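You operate a simulated robot arm through the tools that you are given. There is no shell and no other tool.

You run a simulated robot arm. Do the job below in one go: nothing can be reset, and whatever is moved stays where it is left.

## Task
Put one scoop of coffee in the white filter.
Fine: use the scoop and lay it back; close the tin and the basket; leave the brown filter alone.

It is judged by the outcome, as a careful person would: the job done as asked, and still so three seconds after it is handed in. It fails if anything else is knocked over, pushed out of place, dropped, spilled or broken.

## Robot
A 7-joint arm with a two-finger parallel gripper, fixed in place. Base frame: the origin is at the foot of the arm, x ahead of it, y to its left, z up; the work surface is at about z = 740. Units: mm, rad, N and s.
With the tool pointing down near the work surface it reaches from about 300 to 680 mm from the base axis. Its first joint turns from -1.152 to 1.152 rad. Payload 1.57 kg.
The tool frame sits at the grasp point between the pads (the TCP): z along the fingers, y along the line on which they close. The tips reach 30 mm beyond it. Largest opening 110 mm; finger width 24, thickness 12; the body of the gripper, 48 by 112 mm, starts 78 mm behind the TCP.
Orientation is that of the tool frame in the base frame, as a unit quaternion [x, y, z, w]. With the fingers straight down and closing along the base's y, the tool's x points along the base's -x, its y along +y and its z along -z.

## Interface
- The arm moves only by the tool servo_tool. Its argument "increments" is a list of rows, each an object (a shift or turn left out is 0, a gripper value left out holds the last) with "dp": the shift along the base's x, y, z in mm, a list of three; "delta_rot": the turn, a rotation vector about the base's x, y, z in rad, a list of three. In form: [{"dp": [tx, ty, tz], "delta_rot": [wx, wy, wz]}, ...]. A call has 1 to 20 rows; each row shifts and turns the commanded pose from where the row before left it. "fingers" is the finger opening in mm, from 0 to 110, set as the call begins (left out, the last holds). Rows are played at 5 a second. More than 50 mm and 0.15 rad between two rows, or a gripper value outside its range, and nothing of the call is played. Where a pose cannot be reached the arm comes as near as it can. A force on the tool above 40 N (or 10 N above the force at the start of the call, whichever is more), or a blocked arm, ends the call early, and 0.2 s more pass. The fingers move at their own pace (about 108 mm/s each) and stop on an object; they squeeze with about 37 N. The grip force told is the motor's: it shows also when the fingers shut on nothing. Time passes only in rows, and 0.2 s behind the last, so rows that do not move let the fingers close. The reply holds the time, the measured pose of the TCP, the force on the tool along the base axes, the opening and the grip force, in the units named above and with some noise, with the torque about the TCP (base axes, N m) and any sound that the robot's microphone picked up.
- Cameras (640 x 400 px; columns grow to the right, rows downward): "scene" is fixed at [163.2, -388.8, 1410.1]; the picture's right is [0.80, -0.60, 0.00], its down [-0.32, -0.42, -0.85] and it looks along [0.51, 0.68, -0.52] (base axes); focal length 295 px, centre (320, 200). "wrist" rides on the gripper at [70, 16, -141] in the tool frame; the picture's right is [-0.23, 0.97, 0.00], its down [-0.86, -0.20, -0.48] and it looks along [-0.47, -0.11, 0.88] (tool axes); focal length 222 px, centre (320, 200). There is no depth. A picture from a camera that has moved, and an enlarged one, comes with that camera's place and axes in the base frame and with its lens.
- grab_frame(camera): a new picture of that camera. It takes no simulated time.
- close_up(camera, box): a new picture of the part [left, top, right, bottom] of that camera's present view, enlarged. It takes no simulated time.
- sign_off(): hands the job in; it is judged then, once.

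Places have to be worked out from the pictures, the camera data and where the tool is seen. Open the gripper and draw the arm clear of the work before you hand the job in, unless the task says otherwise.

The tools are called by a JSON object that holds its "api" and its "payload". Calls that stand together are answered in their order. servo_tool: Moves the arm, as the interface text tells. Its arguments: {"type":"object","properties":{"increments":{"type":"array","items":{"type":"object","properties":{"dp":{"type":"array","items":{"type":"number"}},"delta_rot":{"type":"array","items":{"type":"number"}}}}},"fingers":{"type":"number"}},"required":["increments"]} The other tools are called the same way: grab_frame (camera) takes a picture; close_up (camera, box) takes an enlarged picture of a part of a camera's view; sign_off () hands the job in.

At the start:

```text
t: 0.0
tool_pos: [383.3, 160.6, 1277.4]
orientation: [0.0, 1.0, 0.0, 0.0]
force: [0.6, 0.8, -0.1]
torque: [0.0, -0.01, 0.0]
grip_width: 110.1
gripper_force: 0.1
```

scene: 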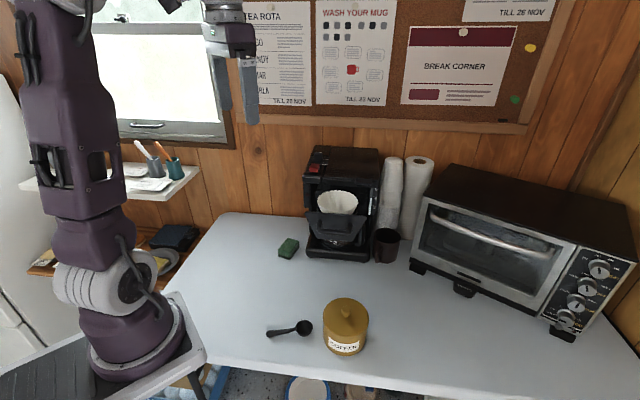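
wrist: 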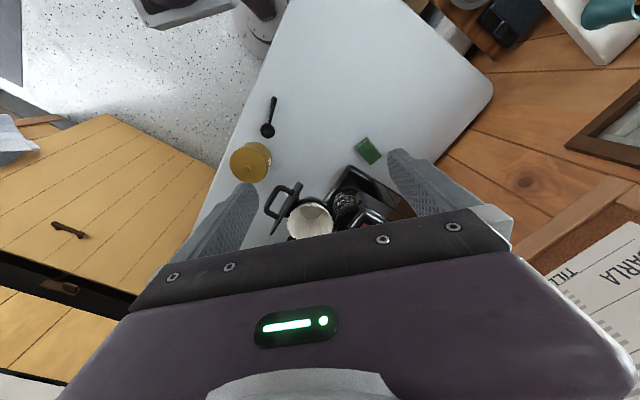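

The first pictures show the scoop, the coffee tin and the coffee maker with its basket swung out. I'll take enlarged views to measure positions.

{"api": "close_up", "payload": {"camera": "scene", "box": [250, 280, 410, 380]}}

{"api": "close_up", "payload": {"camera": "scene", "box": [270, 130, 430, 280]}}

{"api": "close_up", "payload": {"camera": "wrist", "box": [200, 80, 440, 250]}}

```text
4.00 times, centred on (330, 330) of scene
camera zoom: at [163.2, -388.8, 1410.1], right [0.8, -0.6, 0.0], down [-0.32, -0.42, -0.85], along [0.51, 0.68, -0.52], focal length 1179 px, centre (280, -320)
```

zoom: 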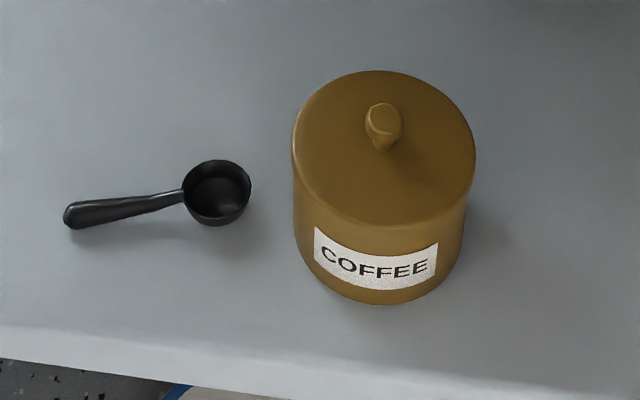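

```text
2.67 times, centred on (350, 205) of scene
camera zoom: at [163.2, -388.8, 1410.1], right [0.8, -0.6, 0.0], down [-0.32, -0.42, -0.85], along [0.51, 0.68, -0.52], focal length 786 px, centre (240, 187)
```

zoom: 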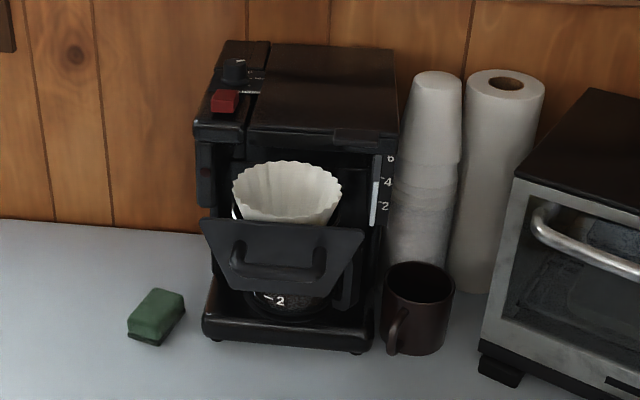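

```text
2.35 times, centred on (320, 165) of wrist
camera zoom: at [311.6, 176.2, 1418.0], right [0.23, 0.97, 0.0], down [0.86, -0.2, 0.48], along [0.47, -0.11, -0.88], focal length 523 px, centre (320, 282)
```

zoom: 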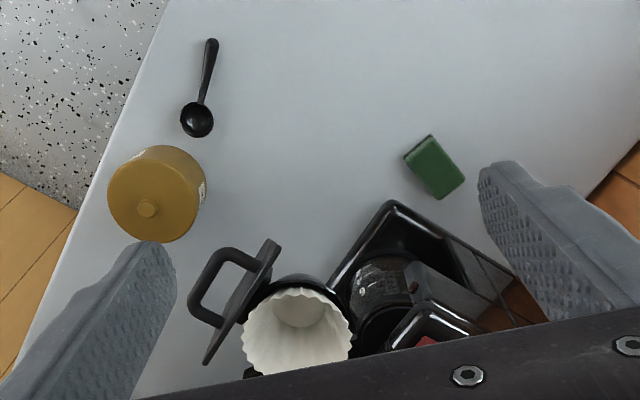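

Estimates so far: scoop handle end (329,46) and bowl (405,1), tin centre about (482,-65) with lid top z≈810, filter centre about (581,94,1010), and the maker front facing 45° toward (-x,-y). I'll move the wrist camera nearer to check the tin and scoop.

{"api": "servo_tool", "payload": {"increments": [{"dp": [-6.6, -20, -34.6]}, {"dp": [-6.6, -20, -34.6]}, {"dp": [-6.6, -20, -34.6]}, {"dp": [-6.6, -20, -34.6]}, {"dp": [-6.6, -20, -34.6]}, {"dp": [-6.6, -20, -34.6]}, {"dp": [-6.6, -20, -34.6]}, {"dp": [-6.6, -20, -34.6]}, {}]}}

{"api": "grab_frame", "payload": {"camera": "wrist"}}

```text
t: 2.0
tool_pos: [326.4, 0.3, 1003.4]
orientation: [-0.001, 1.0, 0.0, 0.0]
force: [-0.2, 1.3, -0.4]
torque: [-0.03, 0.02, 0.0]
grip_width: 109.9
gripper_force: 0.0
```

```text
taken
camera wrist: at [255.7, 15.5, 1143.8], right [0.23, 0.97, 0.0], down [0.86, -0.2, 0.48], along [0.47, -0.11, -0.88], focal length 222 px, centre (320, 200)
```

wrist: 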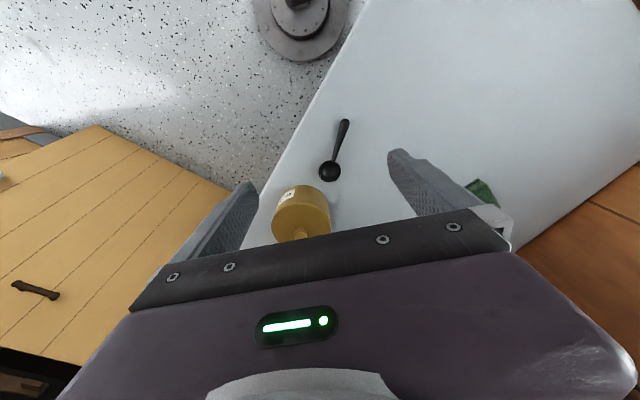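

The wrist view shows scoop and tin clearly; I'll enlarge to refine their geometry.

{"api": "close_up", "payload": {"camera": "wrist", "box": [250, 100, 410, 250]}}

{"api": "close_up", "payload": {"camera": "scene", "box": [260, 310, 320, 350]}}

{"api": "close_up", "payload": {"camera": "scene", "box": [300, 180, 390, 260]}}

```text
2.67 times, centred on (330, 175) of wrist
camera zoom: at [255.7, 15.5, 1143.8], right [0.23, 0.97, 0.0], down [0.86, -0.2, 0.48], along [0.47, -0.11, -0.88], focal length 592 px, centre (293, 267)
```

zoom: 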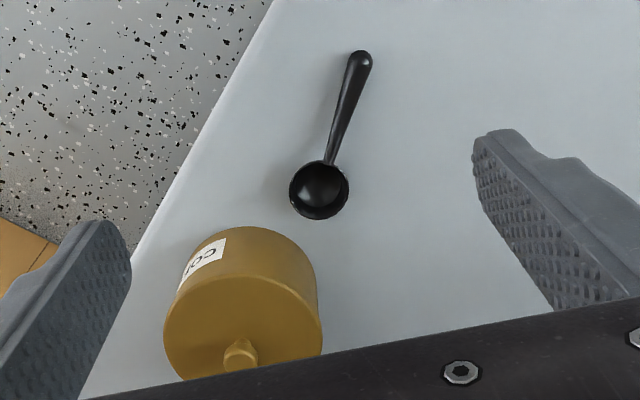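

```text
10.00 times, centred on (290, 330) of scene
camera zoom: at [163.2, -388.8, 1410.1], right [0.8, -0.6, 0.0], down [-0.32, -0.42, -0.85], along [0.51, 0.68, -0.52], focal length 2947 px, centre (620, -1100)
```

zoom: 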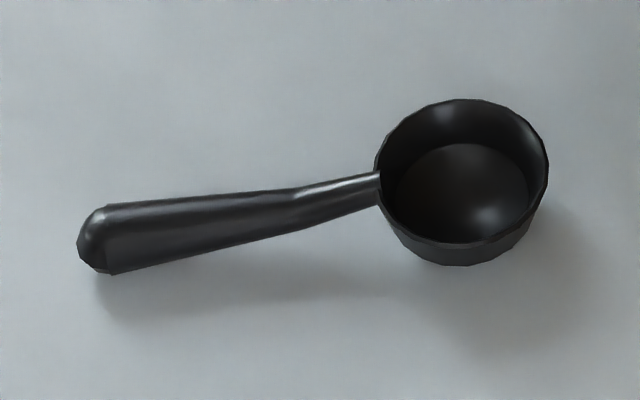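

```text
5.00 times, centred on (345, 220) of scene
camera zoom: at [163.2, -388.8, 1410.1], right [0.8, -0.6, 0.0], down [-0.32, -0.42, -0.85], along [0.51, 0.68, -0.52], focal length 1474 px, centre (195, 100)
```

zoom: 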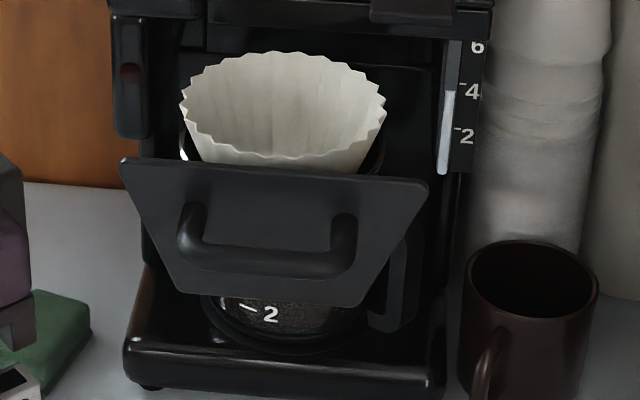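

Scoop: handle end ≈(327,43), bowl ≈(406,0), both about z≈762. Knob top is at about (476,-69,845). I'll move above the knob with the gripper partly closed and check alignment.

{"api": "servo_tool", "payload": {"increments": [{"dp": [30, -14, -15]}, {"dp": [30, -14, -15]}, {"dp": [30, -14, -15]}, {"dp": [30, -14, -15]}, {"dp": [29.6, -13.3, -13.4]}, {}], "fingers": 70}}

{"api": "grab_frame", "payload": {"camera": "wrist"}}

{"api": "close_up", "payload": {"camera": "scene", "box": [270, 220, 430, 360]}}

```text
t: 3.4
tool_pos: [480.3, -67.4, 927.2]
orientation: [0.0, 1.0, 0.0, 0.0]
force: [-0.5, -0.2, 0.9]
torque: [-0.02, 0.01, -0.02]
grip_width: 70.0
gripper_force: 0.0
```

```text
taken
camera wrist: at [407.6, -53.7, 1067.7], right [0.23, 0.97, 0.0], down [0.86, -0.2, 0.48], along [0.47, -0.11, -0.88], focal length 222 px, centre (320, 200)
```

wrist: 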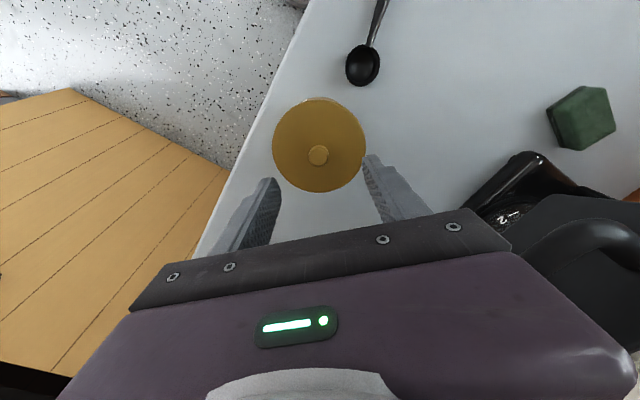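

```text
2.86 times, centred on (350, 290) of scene
camera zoom: at [163.2, -388.8, 1410.1], right [0.8, -0.6, 0.0], down [-0.32, -0.42, -0.85], along [0.51, 0.68, -0.52], focal length 842 px, centre (234, -57)
```

zoom: 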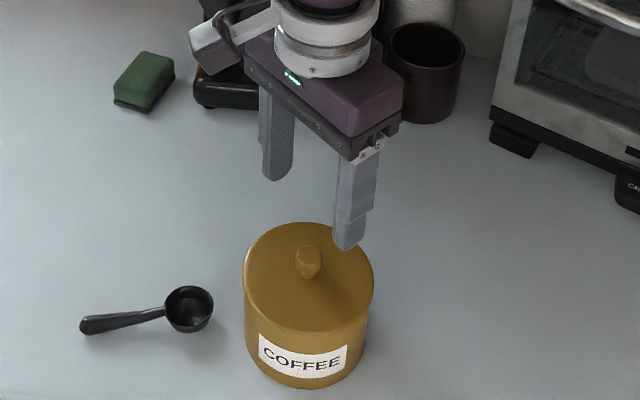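

The knob is at about (476,-71.5); I'll shift over it and descend to TCP z≈865 (tips ≈835), then check the height.

{"api": "servo_tool", "payload": {"increments": [{"dp": [-4.3, -4.1, -20]}, {"dp": [0, 0, -20]}, {"dp": [0, 0, -22]}, {}], "fingers": 60}}

{"api": "close_up", "payload": {"camera": "scene", "box": [300, 270, 396, 330]}}

{"api": "close_up", "payload": {"camera": "wrist", "box": [230, 120, 400, 226]}}

```text
t: 4.4
tool_pos: [473.6, -71.7, 866.5]
orientation: [0.0, 1.0, 0.0, 0.0]
force: [-0.2, -0.4, 0.2]
torque: [0.02, 0.0, 0.04]
grip_width: 60.2
gripper_force: 0.0
```

```text
6.67 times, centred on (348, 300) of scene
camera zoom: at [163.2, -388.8, 1410.1], right [0.8, -0.6, 0.0], down [-0.32, -0.42, -0.85], along [0.51, 0.68, -0.52], focal length 1965 px, centre (133, -467)
```

zoom: 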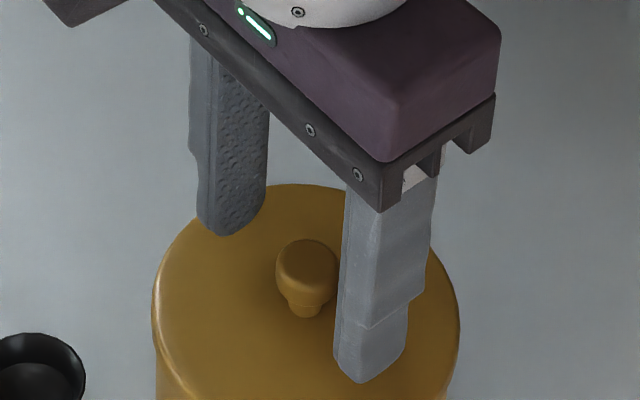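

```text
3.76 times, centred on (315, 173) of wrist
camera zoom: at [401.8, -56.9, 1005.6], right [0.23, 0.97, 0.0], down [0.85, -0.2, 0.48], along [0.47, -0.11, -0.88], focal length 836 px, centre (339, 302)
```

zoom: 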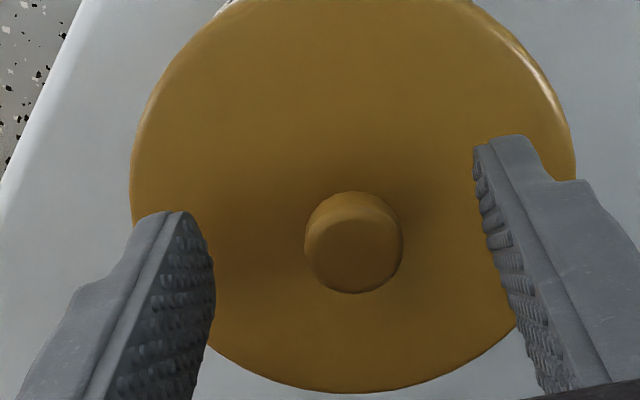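

Lid top is at z≈813 and the knob centre at (476,-71). I'll shift 2 mm, lower to TCP z≈848 and close on the knob.

{"api": "servo_tool", "payload": {"increments": [{"dp": [2, 0, -9]}, {"dp": [0, 0, -9]}, {}]}}

{"api": "servo_tool", "payload": {"increments": [{}, {}, {}, {}], "fingers": 5}}

{"api": "close_up", "payload": {"camera": "scene", "box": [300, 270, 396, 330]}}

```text
t: 5.0
tool_pos: [476.7, -73.1, 851.1]
orientation: [-0.001, 1.0, 0.0, 0.0]
force: [-8.1, 3.2, 22.5]
torque: [0.11, 0.23, 0.05]
grip_width: 60.3
gripper_force: 0.1
stopped in row 3: the force on the tool passed its limit at 66 N (the readings are from after the stop); the commanded pose is now the measured one
```

```text
t: 6.0
tool_pos: [478.6, -71.8, 850.7]
orientation: [-0.001, 1.0, 0.0, 0.003]
force: [7.9, 13.3, 34.1]
torque: [0.26, -0.2, 0.01]
grip_width: 24.1
gripper_force: 11.0
```

```text
6.67 times, centred on (348, 300) of scene
camera zoom: at [162.9, -388.4, 1410.3], right [0.8, -0.6, 0.0], down [-0.32, -0.42, -0.85], along [0.51, 0.68, -0.52], focal length 1965 px, centre (133, -467)
```

zoom: 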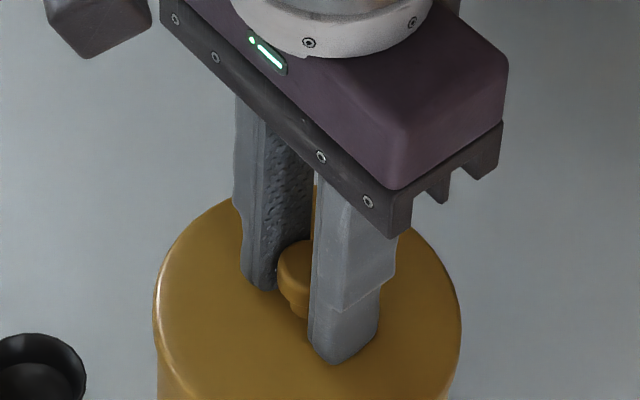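

The tips touched the lid (lid top ≈ z 820) and the fingers now hold the knob at 24 mm. I'll lift gently and watch whether the lid comes away.

{"api": "servo_tool", "payload": {"increments": [{"dp": [0, 0, 3]}, {"dp": [0, 0, 3]}, {"dp": [0, 0, 4]}, {"dp": [0, 0, 10]}, {}]}}

{"api": "close_up", "payload": {"camera": "scene", "box": [270, 240, 430, 360]}}

```text
t: 7.2
tool_pos: [476.3, -71.7, 869.8]
orientation: [-0.001, 1.0, 0.0, 0.0]
force: [0.4, 0.3, -0.7]
torque: [-0.02, 0.01, 0.03]
grip_width: 20.2
gripper_force: 33.7
heard: snap
```

```text
3.33 times, centred on (350, 300) of scene
camera zoom: at [163.2, -388.8, 1410.1], right [0.8, -0.6, 0.0], down [-0.32, -0.42, -0.85], along [0.51, 0.68, -0.52], focal length 982 px, centre (220, -133)
```

zoom: 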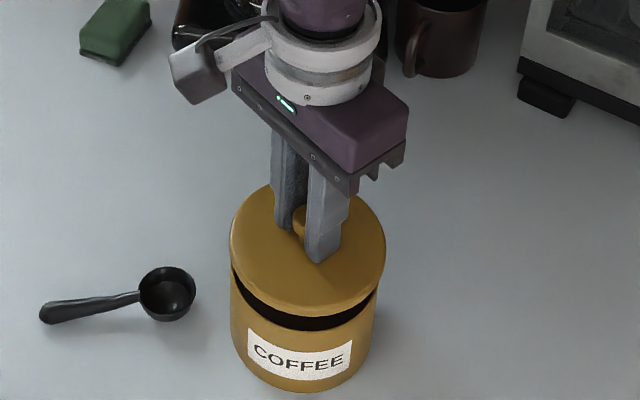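

The lid snapped off and is held. I'll lift it clear and carry it to free table at about (450,112).

{"api": "servo_tool", "payload": {"increments": [{"dp": [0, 0, 20]}, {"dp": [0, 0, 25]}, {"dp": [-4, 26, 0]}, {"dp": [-4, 26, 0]}, {"dp": [-4, 26, 0]}, {"dp": [-4, 26, 0]}, {"dp": [-4, 26, 0]}, {"dp": [-3, 27, 0]}, {"dp": [-3, 27, 0]}, {}]}}

{"api": "servo_tool", "payload": {"increments": [{"dp": [0, 0, -30]}, {"dp": [0, 0, -30]}, {"dp": [0, 0, -20]}, {"dp": [0, 0, -10]}, {}]}}

{"api": "grab_frame", "payload": {"camera": "scene"}}

{"api": "close_up", "payload": {"camera": "scene", "box": [260, 230, 400, 360]}}

```text
t: 9.4
tool_pos: [451.3, 112.2, 916.8]
orientation: [0.0, 1.0, 0.0, 0.001]
force: [0.6, 0.0, -0.4]
torque: [0.01, -0.02, 0.01]
grip_width: 20.1
gripper_force: 33.7
```

```text
t: 10.6
tool_pos: [450.3, 111.2, 825.4]
orientation: [0.0, 1.0, 0.0, 0.0]
force: [0.2, 0.4, -0.8]
torque: [0.01, -0.02, -0.02]
grip_width: 20.0
gripper_force: 33.9
```

```text
taken
```

scene: 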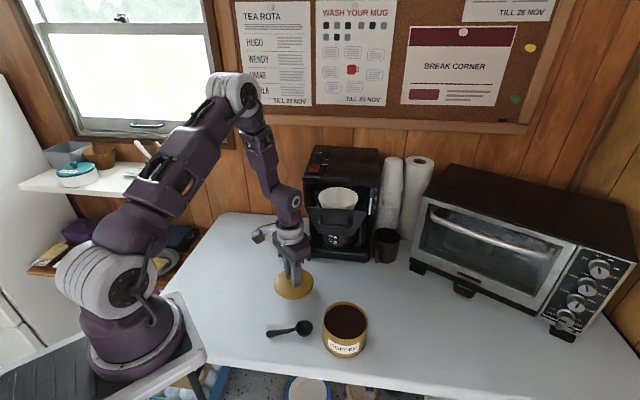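

```text
3.08 times, centred on (330, 295) of scene
camera zoom: at [163.2, -388.7, 1410.1], right [0.8, -0.6, 0.0], down [-0.32, -0.42, -0.85], along [0.51, 0.68, -0.52], focal length 907 px, centre (289, -92)
```

zoom: 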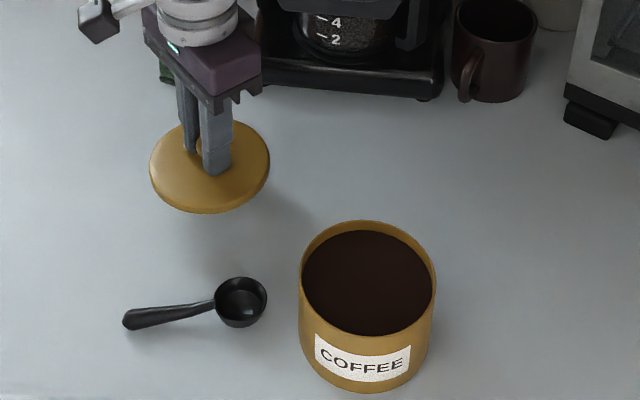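

The tin is open with the coffee level near the rim. I'll lower the lid onto the table in small steps, watching the force.

{"api": "servo_tool", "payload": {"increments": [{"dp": [0, 0, -10]}, {"dp": [0, 0, -8]}, {"dp": [0, 0, -5]}, {"dp": [0, 0, -4]}, {}]}}

{"api": "close_up", "payload": {"camera": "scene", "box": [260, 240, 350, 310]}}

```text
t: 11.8
tool_pos: [450.7, 110.8, 798.3]
orientation: [-0.001, 1.0, 0.0, 0.001]
force: [0.4, -0.2, 0.7]
torque: [-0.01, -0.02, 0.0]
grip_width: 19.9
gripper_force: 33.7
```

```text
5.71 times, centred on (305, 275) of scene
camera zoom: at [163.2, -388.8, 1410.1], right [0.8, -0.6, 0.0], down [-0.32, -0.42, -0.85], along [0.51, 0.68, -0.52], focal length 1684 px, centre (406, -229)
```

zoom: 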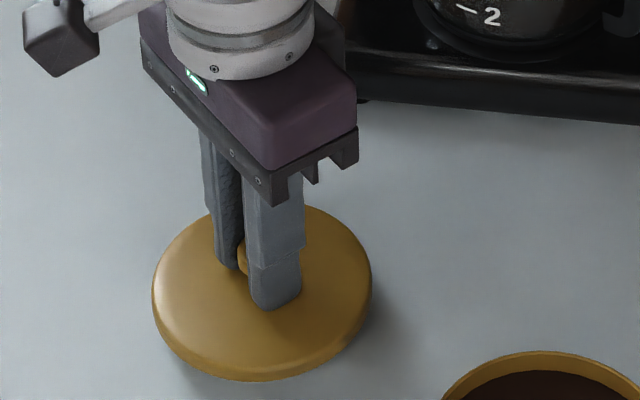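

Not yet touching; I'll continue down in 2 mm steps.

{"api": "servo_tool", "payload": {"increments": [{"dp": [0, 0, -2]}, {"dp": [0, 0, -2]}, {"dp": [0, 0, -2]}, {"dp": [0, 0, -2]}, {}]}}

```text
t: 13.0
tool_pos: [450.5, 110.8, 791.4]
orientation: [0.0, 1.0, -0.001, 0.001]
force: [1.0, -0.1, 0.3]
torque: [0.03, -0.02, -0.01]
grip_width: 19.9
gripper_force: 33.7
```

Still free; four more small steps.

{"api": "servo_tool", "payload": {"increments": [{"dp": [0, 0, -2]}, {"dp": [0, 0, -1.5]}, {"dp": [0, 0, -1.5]}, {}]}}

{"api": "close_up", "payload": {"camera": "scene", "box": [260, 240, 350, 310]}}

```text
t: 14.0
tool_pos: [449.4, 110.3, 785.9]
orientation: [-0.001, 1.0, 0.0, 0.0]
force: [0.2, 0.2, 0.1]
torque: [0.01, -0.01, 0.0]
grip_width: 19.7
gripper_force: 33.7
```

```text
5.71 times, centred on (305, 275) of scene
camera zoom: at [163.2, -388.8, 1410.1], right [0.8, -0.6, 0.0], down [-0.32, -0.42, -0.85], along [0.51, 0.68, -0.52], focal length 1684 px, centre (406, -229)
```

zoom: 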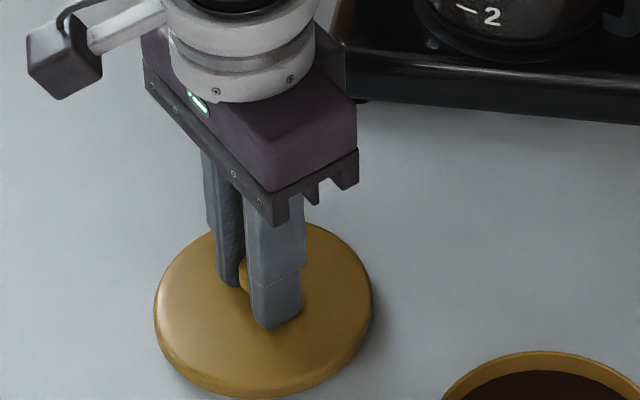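

Lid edge still looks a few mm above the table; continuing down.

{"api": "servo_tool", "payload": {"increments": [{"dp": [0, 0, -2]}, {"dp": [0, 0, -2]}, {"dp": [0, 0, -1.5]}, {"dp": [0, 0, -1.5]}, {}]}}

```text
t: 14.6
tool_pos: [451.1, 110.9, 783.2]
orientation: [0.0, 1.0, 0.0, 0.0]
force: [-4.1, -0.4, 18.0]
torque: [-0.08, 0.17, -0.08]
grip_width: 20.0
gripper_force: 33.8
stopped in row 3: the force on the tool passed its limit at 49 N (the readings are from after the stop); the commanded pose is now the measured one
```

Contact with the table at TCP z≈783. I'll ease up 1 mm, open the fingers and lift away.

{"api": "servo_tool", "payload": {"increments": [{"dp": [0, 0, 0.5]}, {}]}}

{"api": "servo_tool", "payload": {"increments": [{}, {}, {"dp": [0, 0, 10]}, {"dp": [0, 0, 25]}, {"dp": [0, 0, 40]}, {"dp": [0, 0, 40]}, {}], "fingers": 50}}

{"api": "close_up", "payload": {"camera": "scene", "box": [250, 230, 410, 360]}}

{"api": "close_up", "payload": {"camera": "wrist", "box": [200, 60, 440, 226]}}

```text
t: 15.2
tool_pos: [452.3, 111.3, 783.9]
orientation: [-0.001, 1.0, -0.001, -0.001]
force: [-5.5, -1.2, 21.2]
torque: [-0.02, 0.24, -0.03]
grip_width: 19.9
gripper_force: 33.2
```

```text
t: 16.8
tool_pos: [451.3, 108.1, 899.9]
orientation: [0.0, 1.0, 0.0, 0.0]
force: [-0.5, 0.3, -0.1]
torque: [0.03, 0.01, 0.01]
grip_width: 50.1
gripper_force: 0.1
```

```text
3.08 times, centred on (330, 295) of scene
camera zoom: at [163.2, -388.8, 1410.1], right [0.8, -0.6, 0.0], down [-0.32, -0.42, -0.85], along [0.51, 0.68, -0.52], focal length 907 px, centre (289, -92)
```

zoom: 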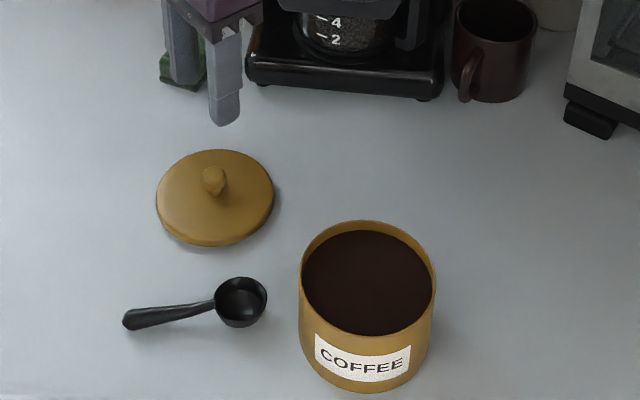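

```text
2.41 times, centred on (320, 143) of wrist
camera zoom: at [378.8, 123.5, 1039.3], right [0.23, 0.97, 0.0], down [0.86, -0.2, 0.48], along [0.47, -0.11, -0.88], focal length 535 px, centre (320, 337)
```

zoom: 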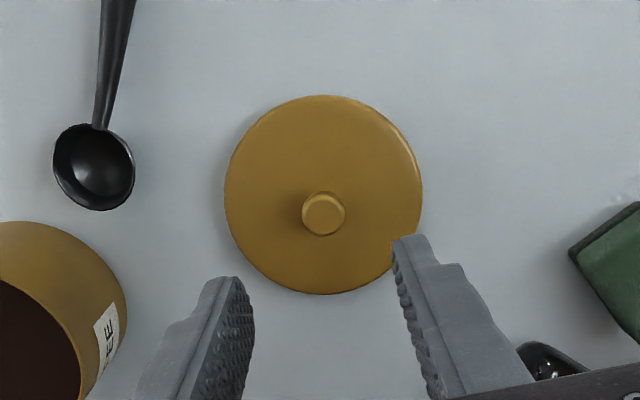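

The lid rests flat at (450,109). Now I'll go above the scoop handle at (345,33), yawed by -0.5 rad to close across it.

{"api": "servo_tool", "payload": {"increments": [{"dp": [-26.5, -19, -5], "delta_rot": [0, 0, -0.125]}, {"dp": [-26.5, -19, -5], "delta_rot": [0, 0, -0.125]}, {"dp": [-26.5, -19, -10], "delta_rot": [0, 0, -0.125]}, {"dp": [-26.5, -19, -20], "delta_rot": [0, 0, -0.125]}, {}], "fingers": 50}}

{"api": "grab_frame", "payload": {"camera": "wrist"}}

{"api": "close_up", "payload": {"camera": "wrist", "box": [230, 90, 420, 226]}}

{"api": "close_up", "payload": {"camera": "scene", "box": [240, 260, 340, 350]}}

```text
t: 18.0
tool_pos: [346.1, 35.1, 857.1]
orientation: [0.247, 0.969, 0.0, 0.001]
force: [0.0, -0.2, -0.4]
torque: [0.03, -0.01, 0.02]
grip_width: 50.3
gripper_force: 0.1
```

```text
taken
camera wrist: at [291.8, 81.2, 997.4], right [0.67, 0.74, 0.0], down [0.65, -0.59, 0.48], along [0.36, -0.32, -0.88], focal length 222 px, centre (320, 200)
```

wrist: 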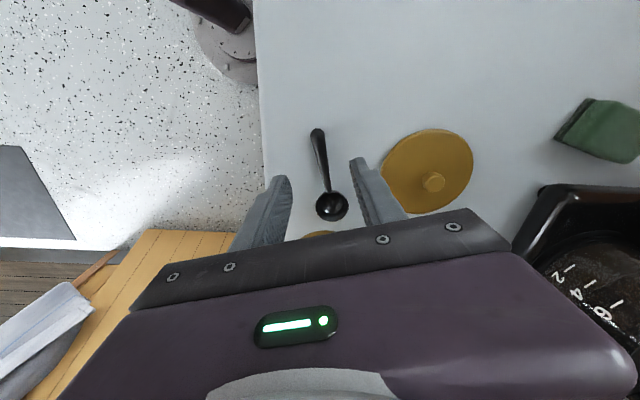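

```text
2.94 times, centred on (325, 158) of wrist
camera zoom: at [291.8, 81.2, 997.4], right [0.67, 0.74, 0.0], down [0.65, -0.59, 0.48], along [0.36, -0.32, -0.88], focal length 653 px, centre (305, 324)
```

zoom: 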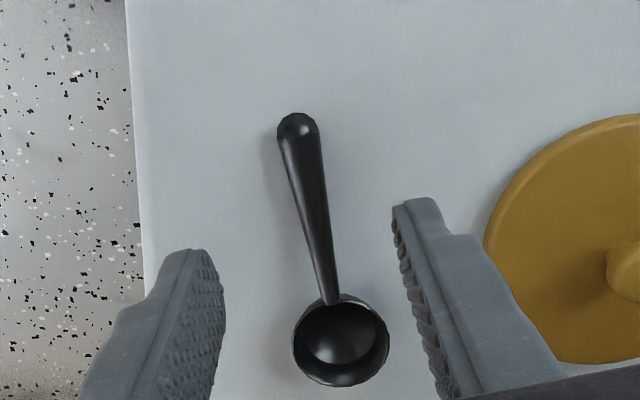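

```text
4.44 times, centred on (290, 305) of scene
camera zoom: at [163.2, -388.8, 1410.1], right [0.8, -0.6, 0.0], down [-0.32, -0.42, -0.85], along [0.51, 0.68, -0.52], focal length 1310 px, centre (453, -267)
```

zoom: 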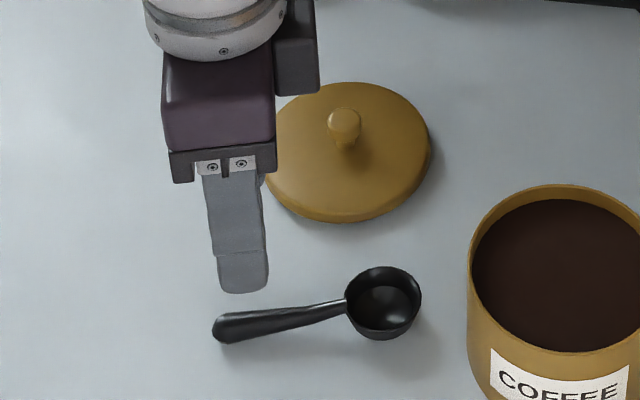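

The handle axis is at about -31° with the end at (327,46.5); I'll trim the yaw and centre over the grip point (344,36), descending to straddle the handle.

{"api": "servo_tool", "payload": {"increments": [{"dp": [-2, 1, -20], "delta_rot": [0, 0, -0.04]}, {"dp": [0, 0, -25]}, {"dp": [0, 0, -20]}, {}], "fingers": 44}}

{"api": "close_up", "payload": {"camera": "wrist", "box": [230, 90, 420, 226]}}

{"api": "close_up", "payload": {"camera": "scene", "box": [250, 290, 330, 350]}}

```text
t: 19.0
tool_pos: [343.8, 36.3, 792.6]
orientation: [0.266, 0.964, 0.0, 0.0]
force: [0.2, 0.5, -0.6]
torque: [0.01, 0.02, 0.03]
grip_width: 44.3
gripper_force: 0.1
```

```text
2.94 times, centred on (325, 158) of wrist
camera zoom: at [291.6, 84.8, 933.4], right [0.7, 0.72, 0.0], down [0.63, -0.61, 0.48], along [0.34, -0.33, -0.88], focal length 653 px, centre (305, 324)
```

zoom: 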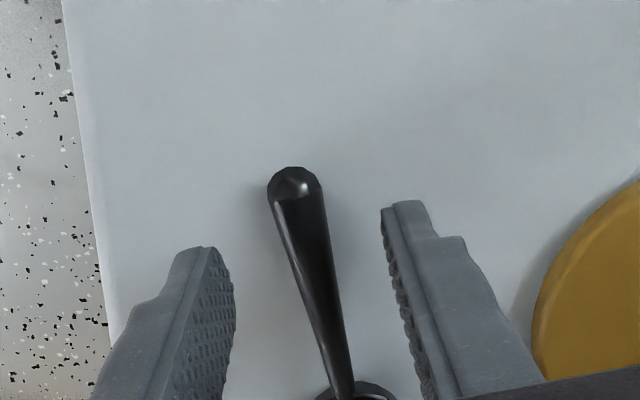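

```text
6.67 times, centred on (290, 320) of scene
camera zoom: at [163.2, -388.8, 1410.1], right [0.8, -0.6, 0.0], down [-0.32, -0.42, -0.85], along [0.51, 0.68, -0.52], focal length 1965 px, centre (520, -600)
```

zoom: 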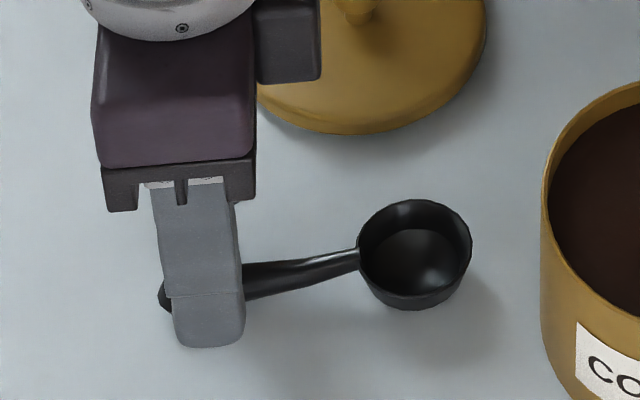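

The handle lies centred and aligned between the fingers. I'll lower to TCP z≈775 (tips ≈745) and close.

{"api": "servo_tool", "payload": {"increments": [{"dp": [0, 0, -8]}, {"dp": [0, 0, -6]}, {"dp": [0, 0, -3.5]}, {}]}}

{"api": "servo_tool", "payload": {"increments": [{}, {}, {}], "fingers": 2}}

{"api": "close_up", "payload": {"camera": "scene", "box": [250, 290, 330, 350]}}

```text
t: 20.0
tool_pos: [344.2, 38.6, 776.4]
orientation: [0.267, 0.964, 0.0, 0.0]
force: [0.2, -0.7, -0.4]
torque: [-0.01, 0.01, 0.01]
grip_width: 43.9
gripper_force: 0.0
```

```text
t: 20.8
tool_pos: [344.5, 36.4, 775.7]
orientation: [0.266, 0.964, 0.0, 0.0]
force: [0.6, -0.3, -0.5]
torque: [0.02, -0.03, -0.02]
grip_width: 12.5
gripper_force: 29.1
```

```text
6.67 times, centred on (290, 320) of scene
camera zoom: at [163.2, -388.8, 1410.1], right [0.8, -0.6, 0.0], down [-0.32, -0.42, -0.85], along [0.51, 0.68, -0.52], focal length 1965 px, centre (520, -600)
```

zoom: 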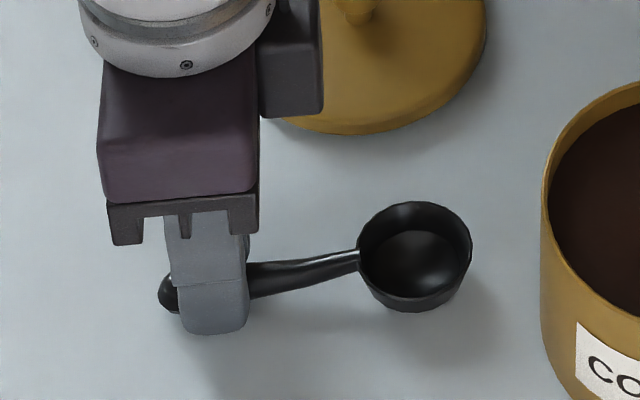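

The scoop is held (12.5 mm). I'll lift it and inspect both its attitude and the coffee level.

{"api": "servo_tool", "payload": {"increments": [{"dp": [0, 0, 5]}, {"dp": [0, 0, 15]}, {"dp": [0, 0, 30]}, {"dp": [0, 0, 40]}, {"dp": [0, 0, 40]}, {}]}}

{"api": "close_up", "payload": {"camera": "scene", "box": [230, 240, 330, 330]}}

{"api": "close_up", "payload": {"camera": "scene", "box": [310, 290, 380, 360]}}

{"api": "grab_frame", "payload": {"camera": "wrist"}}

```text
t: 22.2
tool_pos: [344.4, 37.7, 904.7]
orientation: [0.268, 0.964, 0.0, 0.001]
force: [0.3, -0.4, -1.5]
torque: [0.01, 0.03, -0.03]
grip_width: 12.2
gripper_force: 29.8
```

```text
4.44 times, centred on (280, 285) of scene
camera zoom: at [163.2, -388.8, 1410.1], right [0.8, -0.6, 0.0], down [-0.32, -0.42, -0.85], along [0.51, 0.68, -0.52], focal length 1310 px, centre (498, -178)
```

zoom: 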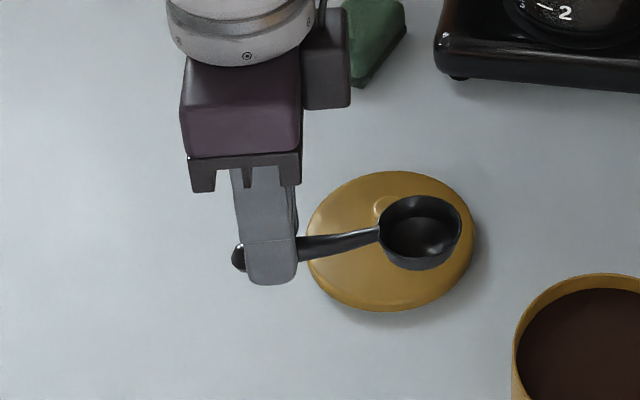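

```text
5.71 times, centred on (345, 325) of scene
camera zoom: at [163.2, -388.8, 1410.1], right [0.8, -0.6, 0.0], down [-0.32, -0.42, -0.85], along [0.51, 0.68, -0.52], focal length 1684 px, centre (177, -514)
```

zoom: 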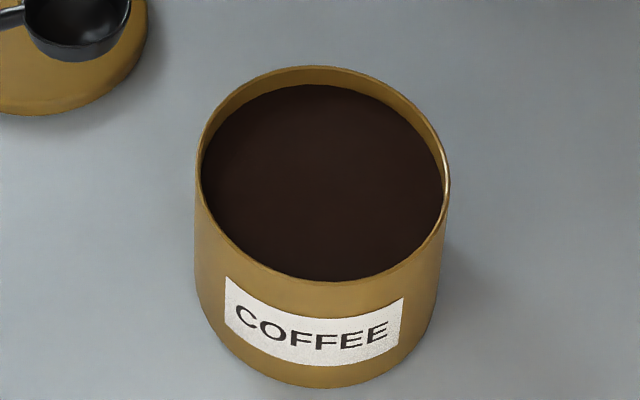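

```text
taken
camera wrist: at [291.9, 86.8, 1044.9], right [0.7, 0.72, 0.0], down [0.63, -0.61, 0.48], along [0.34, -0.33, -0.88], focal length 222 px, centre (320, 200)
```

wrist: 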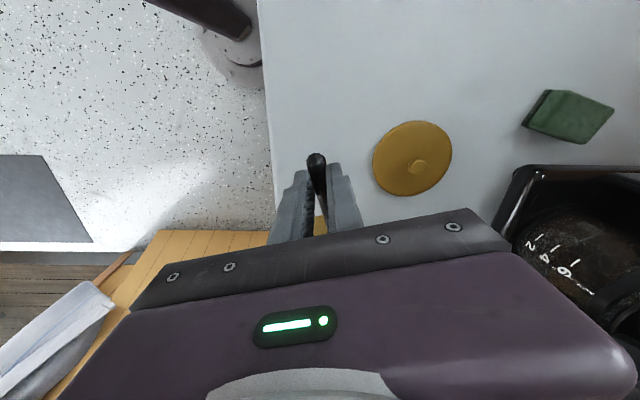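

Rim ≈ z 813, coffee surface about 7–8 mm below it; the scoop is level in the grip. Before loading, I'll rehearse the dump pose with the empty scoop: go high, then beside the basket with the scoop yawed to -75°.

{"api": "servo_tool", "payload": {"increments": [{"dp": [0, 0, 39]}, {"dp": [0, 0, 39]}, {"dp": [0, 0, 39]}, {"dp": [0, 0, 39]}, {"dp": [0, 0, 39]}, {"dp": [27, 16.4, 0], "delta_rot": [0, 0, -0.096]}, {"dp": [27, 16.4, 0], "delta_rot": [0, 0, -0.096]}, {"dp": [27, 16.4, 0], "delta_rot": [0, 0, -0.096]}, {"dp": [27, 16.4, 0], "delta_rot": [0, 0, -0.096]}, {"dp": [27, 16.4, 0], "delta_rot": [0, 0, -0.096]}, {"dp": [27, 16.4, 0], "delta_rot": [0, 0, -0.096]}, {"dp": [27, 16.4, 0], "delta_rot": [0, 0, -0.096]}, {"dp": [27, 16.4, 0], "delta_rot": [0, 0, -0.096]}, {}]}}

{"api": "grab_frame", "payload": {"camera": "scene"}}

{"api": "close_up", "payload": {"camera": "scene", "box": [260, 120, 420, 250]}}

{"api": "grab_frame", "payload": {"camera": "wrist"}}

```text
t: 25.2
tool_pos: [562.5, 167.3, 1103.7]
orientation: [0.609, 0.793, 0.0, 0.0]
force: [0.0, -0.4, -0.2]
torque: [-0.01, 0.0, 0.03]
grip_width: 12.0
gripper_force: 29.8
```

```text
taken
```

scene: 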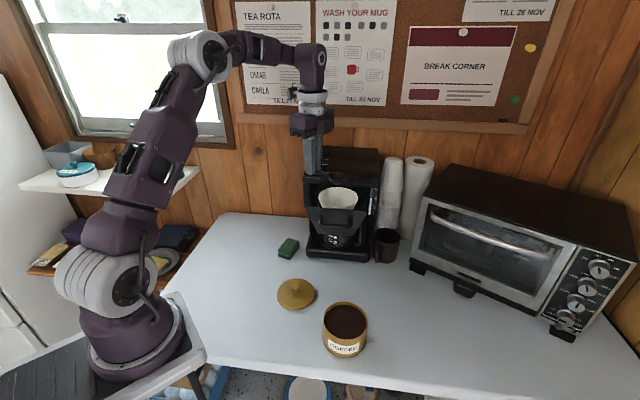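

```text
3.08 times, centred on (340, 185) of scene
camera zoom: at [163.2, -388.7, 1410.1], right [0.8, -0.6, 0.0], down [-0.32, -0.42, -0.85], along [0.51, 0.68, -0.52], focal length 907 px, centre (258, 246)
```

zoom: 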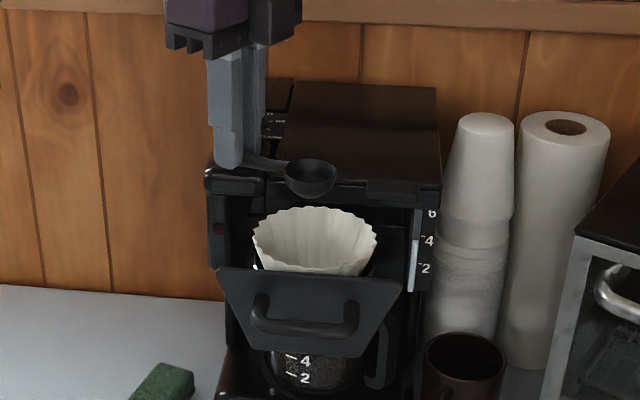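

```text
taken
camera wrist: at [558.1, 237.4, 1243.1], right [1.0, 0.03, 0.0], down [0.03, -0.88, 0.48], along [0.01, -0.48, -0.88], focal length 222 px, centre (320, 200)
```

wrist: 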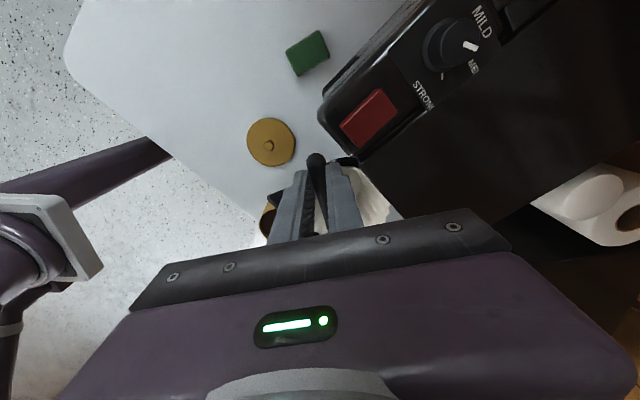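

The model matches (bowl seen where predicted). I'll zoom the wrist view to pin down the filter relative to the scoop and housing.

{"api": "close_up", "payload": {"camera": "wrist", "box": [250, 130, 430, 240]}}

{"api": "close_up", "payload": {"camera": "scene", "box": [300, 150, 390, 220]}}

```text
3.56 times, centred on (340, 185) of wrist
camera zoom: at [558.1, 237.4, 1243.1], right [1.0, 0.03, 0.0], down [0.03, -0.88, 0.48], along [0.01, -0.48, -0.88], focal length 790 px, centre (249, 253)
```

zoom: 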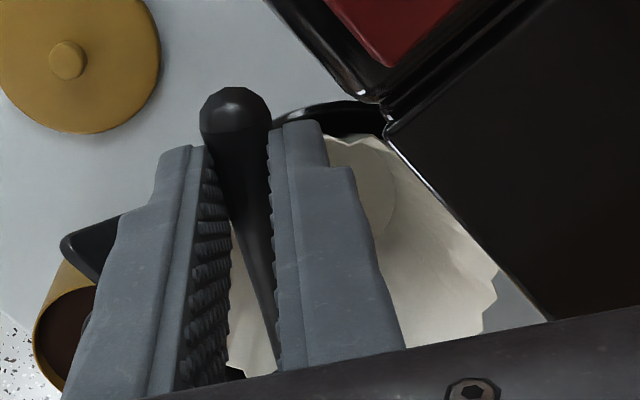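

```text
5.71 times, centred on (345, 185) of scene
camera zoom: at [163.2, -388.7, 1410.1], right [0.8, -0.6, 0.0], down [-0.32, -0.42, -0.85], along [0.51, 0.68, -0.52], focal length 1684 px, centre (177, 286)
```

zoom: 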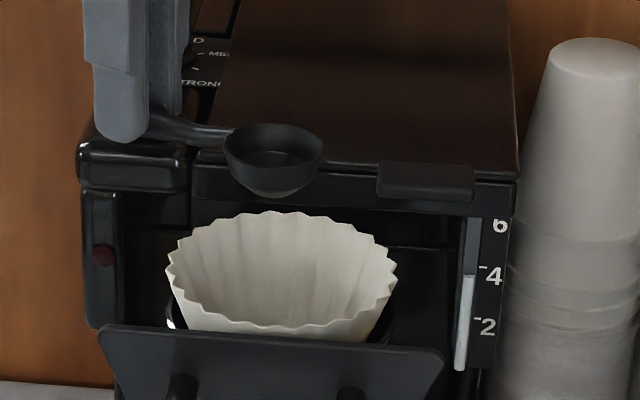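

Housing top edge (z≈1041) is about 60 mm behind the filter centre, so I'll keep the tips above it. I'll test the empty roll about the scoop axis, hand leaning toward the robot, half-way first.

{"api": "servo_tool", "payload": {"increments": [{"dp": [4, 3, 0]}, {"dp": [-1.6, -0.4, -0.6], "delta_rot": [0.0361, -0.1352, 0]}, {"dp": [-1.6, -0.4, -0.6], "delta_rot": [0.0361, -0.1352, 0]}, {"dp": [-1.6, -0.4, -0.6], "delta_rot": [0.0361, -0.1352, 0]}, {"dp": [-1.6, -0.4, -0.6], "delta_rot": [0.0361, -0.1352, 0]}, {"dp": [-1.6, -0.4, -0.6], "delta_rot": [0.0361, -0.1352, 0]}, {"dp": [-0.85, -0.23, -1.55], "delta_rot": [0.0361, -0.1352, 0]}, {"dp": [-0.85, -0.23, -1.55], "delta_rot": [0.0361, -0.1352, 0]}, {"dp": [-0.85, -0.23, -1.55], "delta_rot": [0.0361, -0.1352, 0]}, {}]}}

{"api": "grab_frame", "payload": {"camera": "scene"}}

{"api": "close_up", "payload": {"camera": "scene", "box": [260, 120, 420, 250]}}

```text
t: 27.4
tool_pos: [552.8, 166.0, 1092.9]
orientation: [0.515, 0.673, 0.421, 0.324]
force: [0.2, -0.4, 0.2]
torque: [-0.03, -0.03, 0.0]
grip_width: 12.3
gripper_force: 29.0
```

```text
taken
```

scene: 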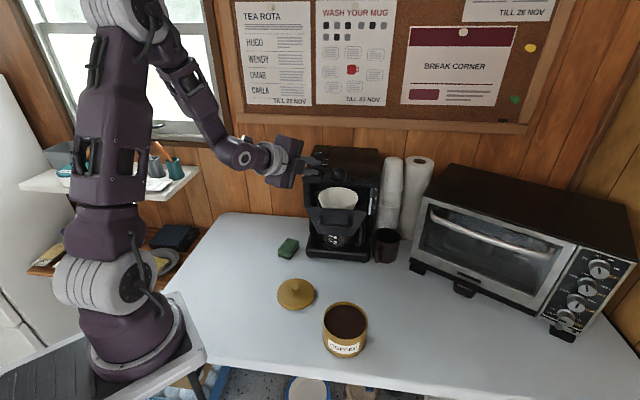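

```text
3.08 times, centred on (340, 185) of scene
camera zoom: at [163.2, -388.8, 1410.1], right [0.8, -0.6, 0.0], down [-0.32, -0.42, -0.85], along [0.51, 0.68, -0.52], focal length 907 px, centre (258, 246)
```

zoom: 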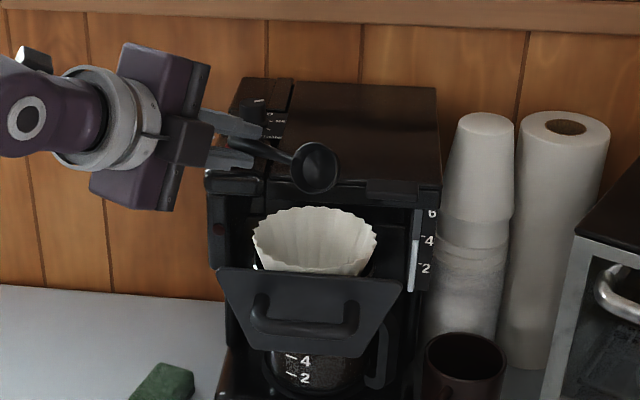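

Half roll is reached without trouble. Continue to about 120°.

{"api": "servo_tool", "payload": {"increments": [{"dp": [-0.85, -0.23, -1.55], "delta_rot": [0.0361, -0.1352, 0]}, {"dp": [-0.85, -0.23, -1.55], "delta_rot": [0.0361, -0.1352, 0]}, {"dp": [0.3, 0.1, -1.75], "delta_rot": [0.0361, -0.1352, 0]}, {"dp": [0.3, 0.1, -1.75], "delta_rot": [0.0361, -0.1352, 0]}, {"dp": [0.3, 0.1, -1.75], "delta_rot": [0.0361, -0.1352, 0]}, {"dp": [0.3, 0.1, -1.75], "delta_rot": [0.0361, -0.1352, 0]}, {"dp": [0.3, 0.1, -1.75], "delta_rot": [0.0361, -0.1352, 0]}, {}]}}

{"api": "grab_frame", "payload": {"camera": "scene"}}

{"api": "close_up", "payload": {"camera": "scene", "box": [260, 120, 420, 250]}}

{"api": "grab_frame", "payload": {"camera": "wrist"}}

```text
t: 29.2
tool_pos: [554.1, 167.6, 1081.2]
orientation: [0.302, 0.395, 0.688, 0.528]
force: [-0.1, 0.5, -1.1]
torque: [-0.01, 0.02, -0.01]
grip_width: 12.6
gripper_force: 28.9
```

```text
taken
```

scene: 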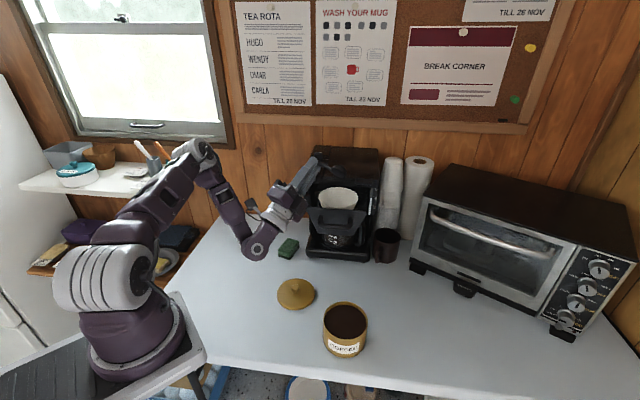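

```text
3.08 times, centred on (340, 185) of scene
camera zoom: at [163.2, -388.7, 1410.1], right [0.8, -0.6, 0.0], down [-0.32, -0.42, -0.85], along [0.51, 0.68, -0.52], focal length 907 px, centre (258, 246)
```

zoom: 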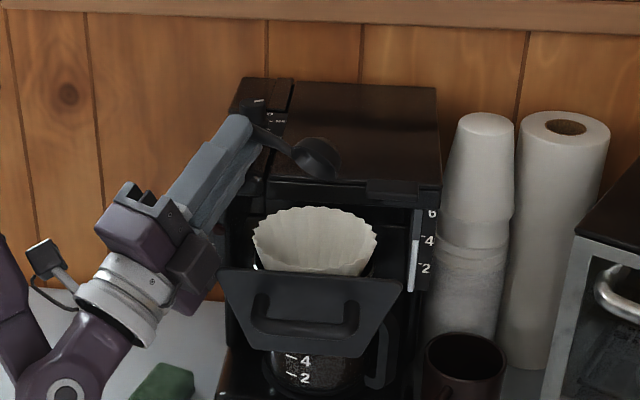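

```text
taken
camera wrist: at [409.1, 200.0, 1022.3], right [-0.42, -0.35, 0.84], down [-0.08, -0.91, -0.41], along [0.9, -0.24, 0.35], focal length 222 px, centre (320, 200)
```

wrist: 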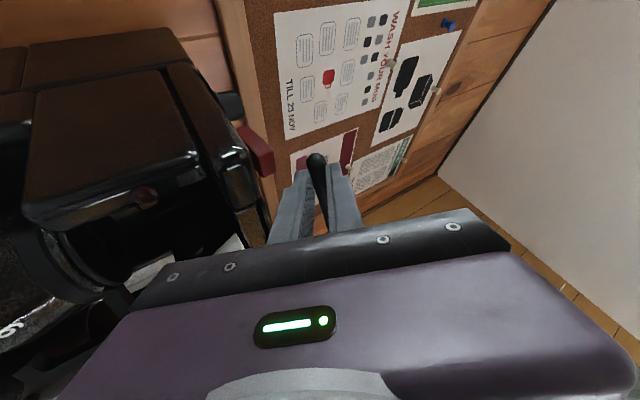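

The 120° roll is reachable and clear of panel and housing. Refined filter centre: ≈(588,101,1022). I'll roll back to level.

{"api": "servo_tool", "payload": {"increments": [{"dp": [-0.3, -0.1, 1.75], "delta_rot": [-0.0361, 0.1352, 0]}, {"dp": [-0.3, -0.1, 1.75], "delta_rot": [-0.0361, 0.1352, 0]}, {"dp": [-0.3, -0.1, 1.75], "delta_rot": [-0.0361, 0.1352, 0]}, {"dp": [-0.3, -0.1, 1.75], "delta_rot": [-0.0361, 0.1352, 0]}, {"dp": [-0.3, -0.1, 1.75], "delta_rot": [-0.0361, 0.1352, 0]}, {"dp": [0.85, 0.23, 1.55], "delta_rot": [-0.0361, 0.1352, 0]}, {"dp": [0.85, 0.23, 1.55], "delta_rot": [-0.0361, 0.1352, 0]}, {"dp": [0.85, 0.23, 1.55], "delta_rot": [-0.0361, 0.1352, 0]}, {"dp": [0.85, 0.23, 1.55], "delta_rot": [-0.0361, 0.1352, 0]}, {"dp": [0.85, 0.23, 1.55], "delta_rot": [-0.0361, 0.1352, 0]}, {"dp": [1.6, 0.4, 0.6], "delta_rot": [-0.0361, 0.1352, 0]}, {"dp": [1.6, 0.4, 0.6], "delta_rot": [-0.0361, 0.1352, 0]}, {"dp": [1.6, 0.4, 0.6], "delta_rot": [-0.0361, 0.1352, 0]}, {"dp": [1.6, 0.4, 0.6], "delta_rot": [-0.0361, 0.1352, 0]}, {"dp": [1.6, 0.4, 0.6], "delta_rot": [-0.0361, 0.1352, 0]}, {}]}}

```text
t: 32.6
tool_pos: [562.3, 169.1, 1101.6]
orientation: [0.608, 0.794, -0.001, -0.001]
force: [-0.4, 0.6, -0.1]
torque: [0.03, -0.03, 0.0]
grip_width: 12.1
gripper_force: 29.6
```

Now I'll travel to above the tin, yawing back to -31°, then pitch the scoop nose-down about 50° in the air and check alignment.

{"api": "servo_tool", "payload": {"increments": [{"dp": [-15, -27.5, -17.5], "delta_rot": [0, 0, 0.096]}, {"dp": [-15, -27.5, -17.5], "delta_rot": [0, 0, 0.096]}, {"dp": [-15, -27.5, -17.5], "delta_rot": [0, 0, 0.096]}, {"dp": [-15, -27.5, -17.5], "delta_rot": [0, 0, 0.096]}, {"dp": [-15, -27.5, -17.5], "delta_rot": [0, 0, 0.096]}, {"dp": [-15, -27.5, -17.5], "delta_rot": [0, 0, 0.096]}, {"dp": [-15, -27.5, -17.5], "delta_rot": [0, 0, 0.096]}, {"dp": [-15, -27.5, -17.5], "delta_rot": [0, 0, 0.096]}, {"delta_rot": [0.0749, 0.1247, 0]}, {"delta_rot": [0.0749, 0.1247, 0]}, {"delta_rot": [0.0749, 0.1247, 0]}, {"delta_rot": [0.0749, 0.1247, 0]}, {"delta_rot": [0.0749, 0.1247, 0]}, {"delta_rot": [0.0749, 0.1247, 0]}, {}]}}

{"api": "grab_frame", "payload": {"camera": "scene"}}

{"api": "close_up", "payload": {"camera": "scene", "box": [280, 220, 420, 360]}}

{"api": "grab_frame", "payload": {"camera": "wrist"}}

```text
t: 33.5
tool_pos: [516.4, 87.9, 1052.1]
orientation: [0.483, 0.875, 0.004, 0.001]
force: [-0.2, 2.1, 13.8]
torque: [0.07, 0.12, -0.14]
grip_width: 12.7
gripper_force: 29.3
stopped in row 4: the force on the tool passed its limit at 60 N (the readings are from after the stop); the commanded pose is now the measured one
```

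```text
taken
```

scene: 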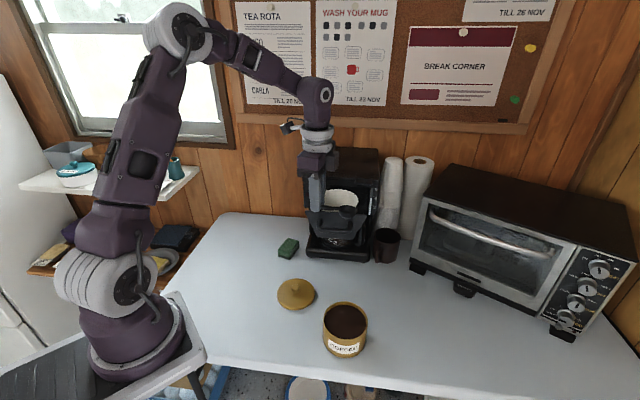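

```text
2.86 times, centred on (350, 290) of scene
camera zoom: at [163.0, -388.7, 1410.2], right [0.8, -0.6, 0.0], down [-0.32, -0.42, -0.85], along [0.51, 0.68, -0.52], focal length 842 px, centre (234, -57)
```

zoom: 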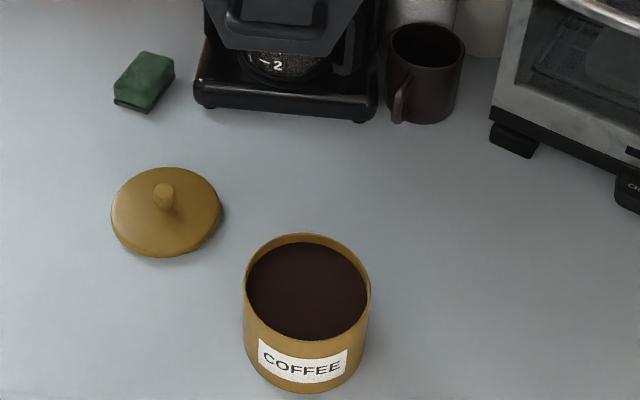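

```text
taken
camera wrist: at [490.6, 153.4, 1191.9], right [0.95, 0.33, 0.01], down [0.28, -0.83, 0.47], along [0.16, -0.45, -0.88], focal length 222 px, centre (320, 200)
```

wrist: 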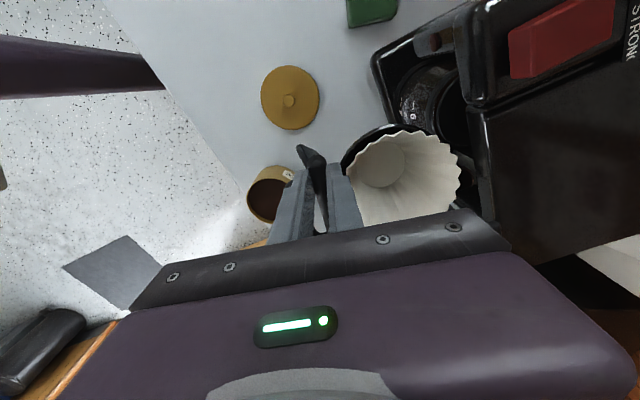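

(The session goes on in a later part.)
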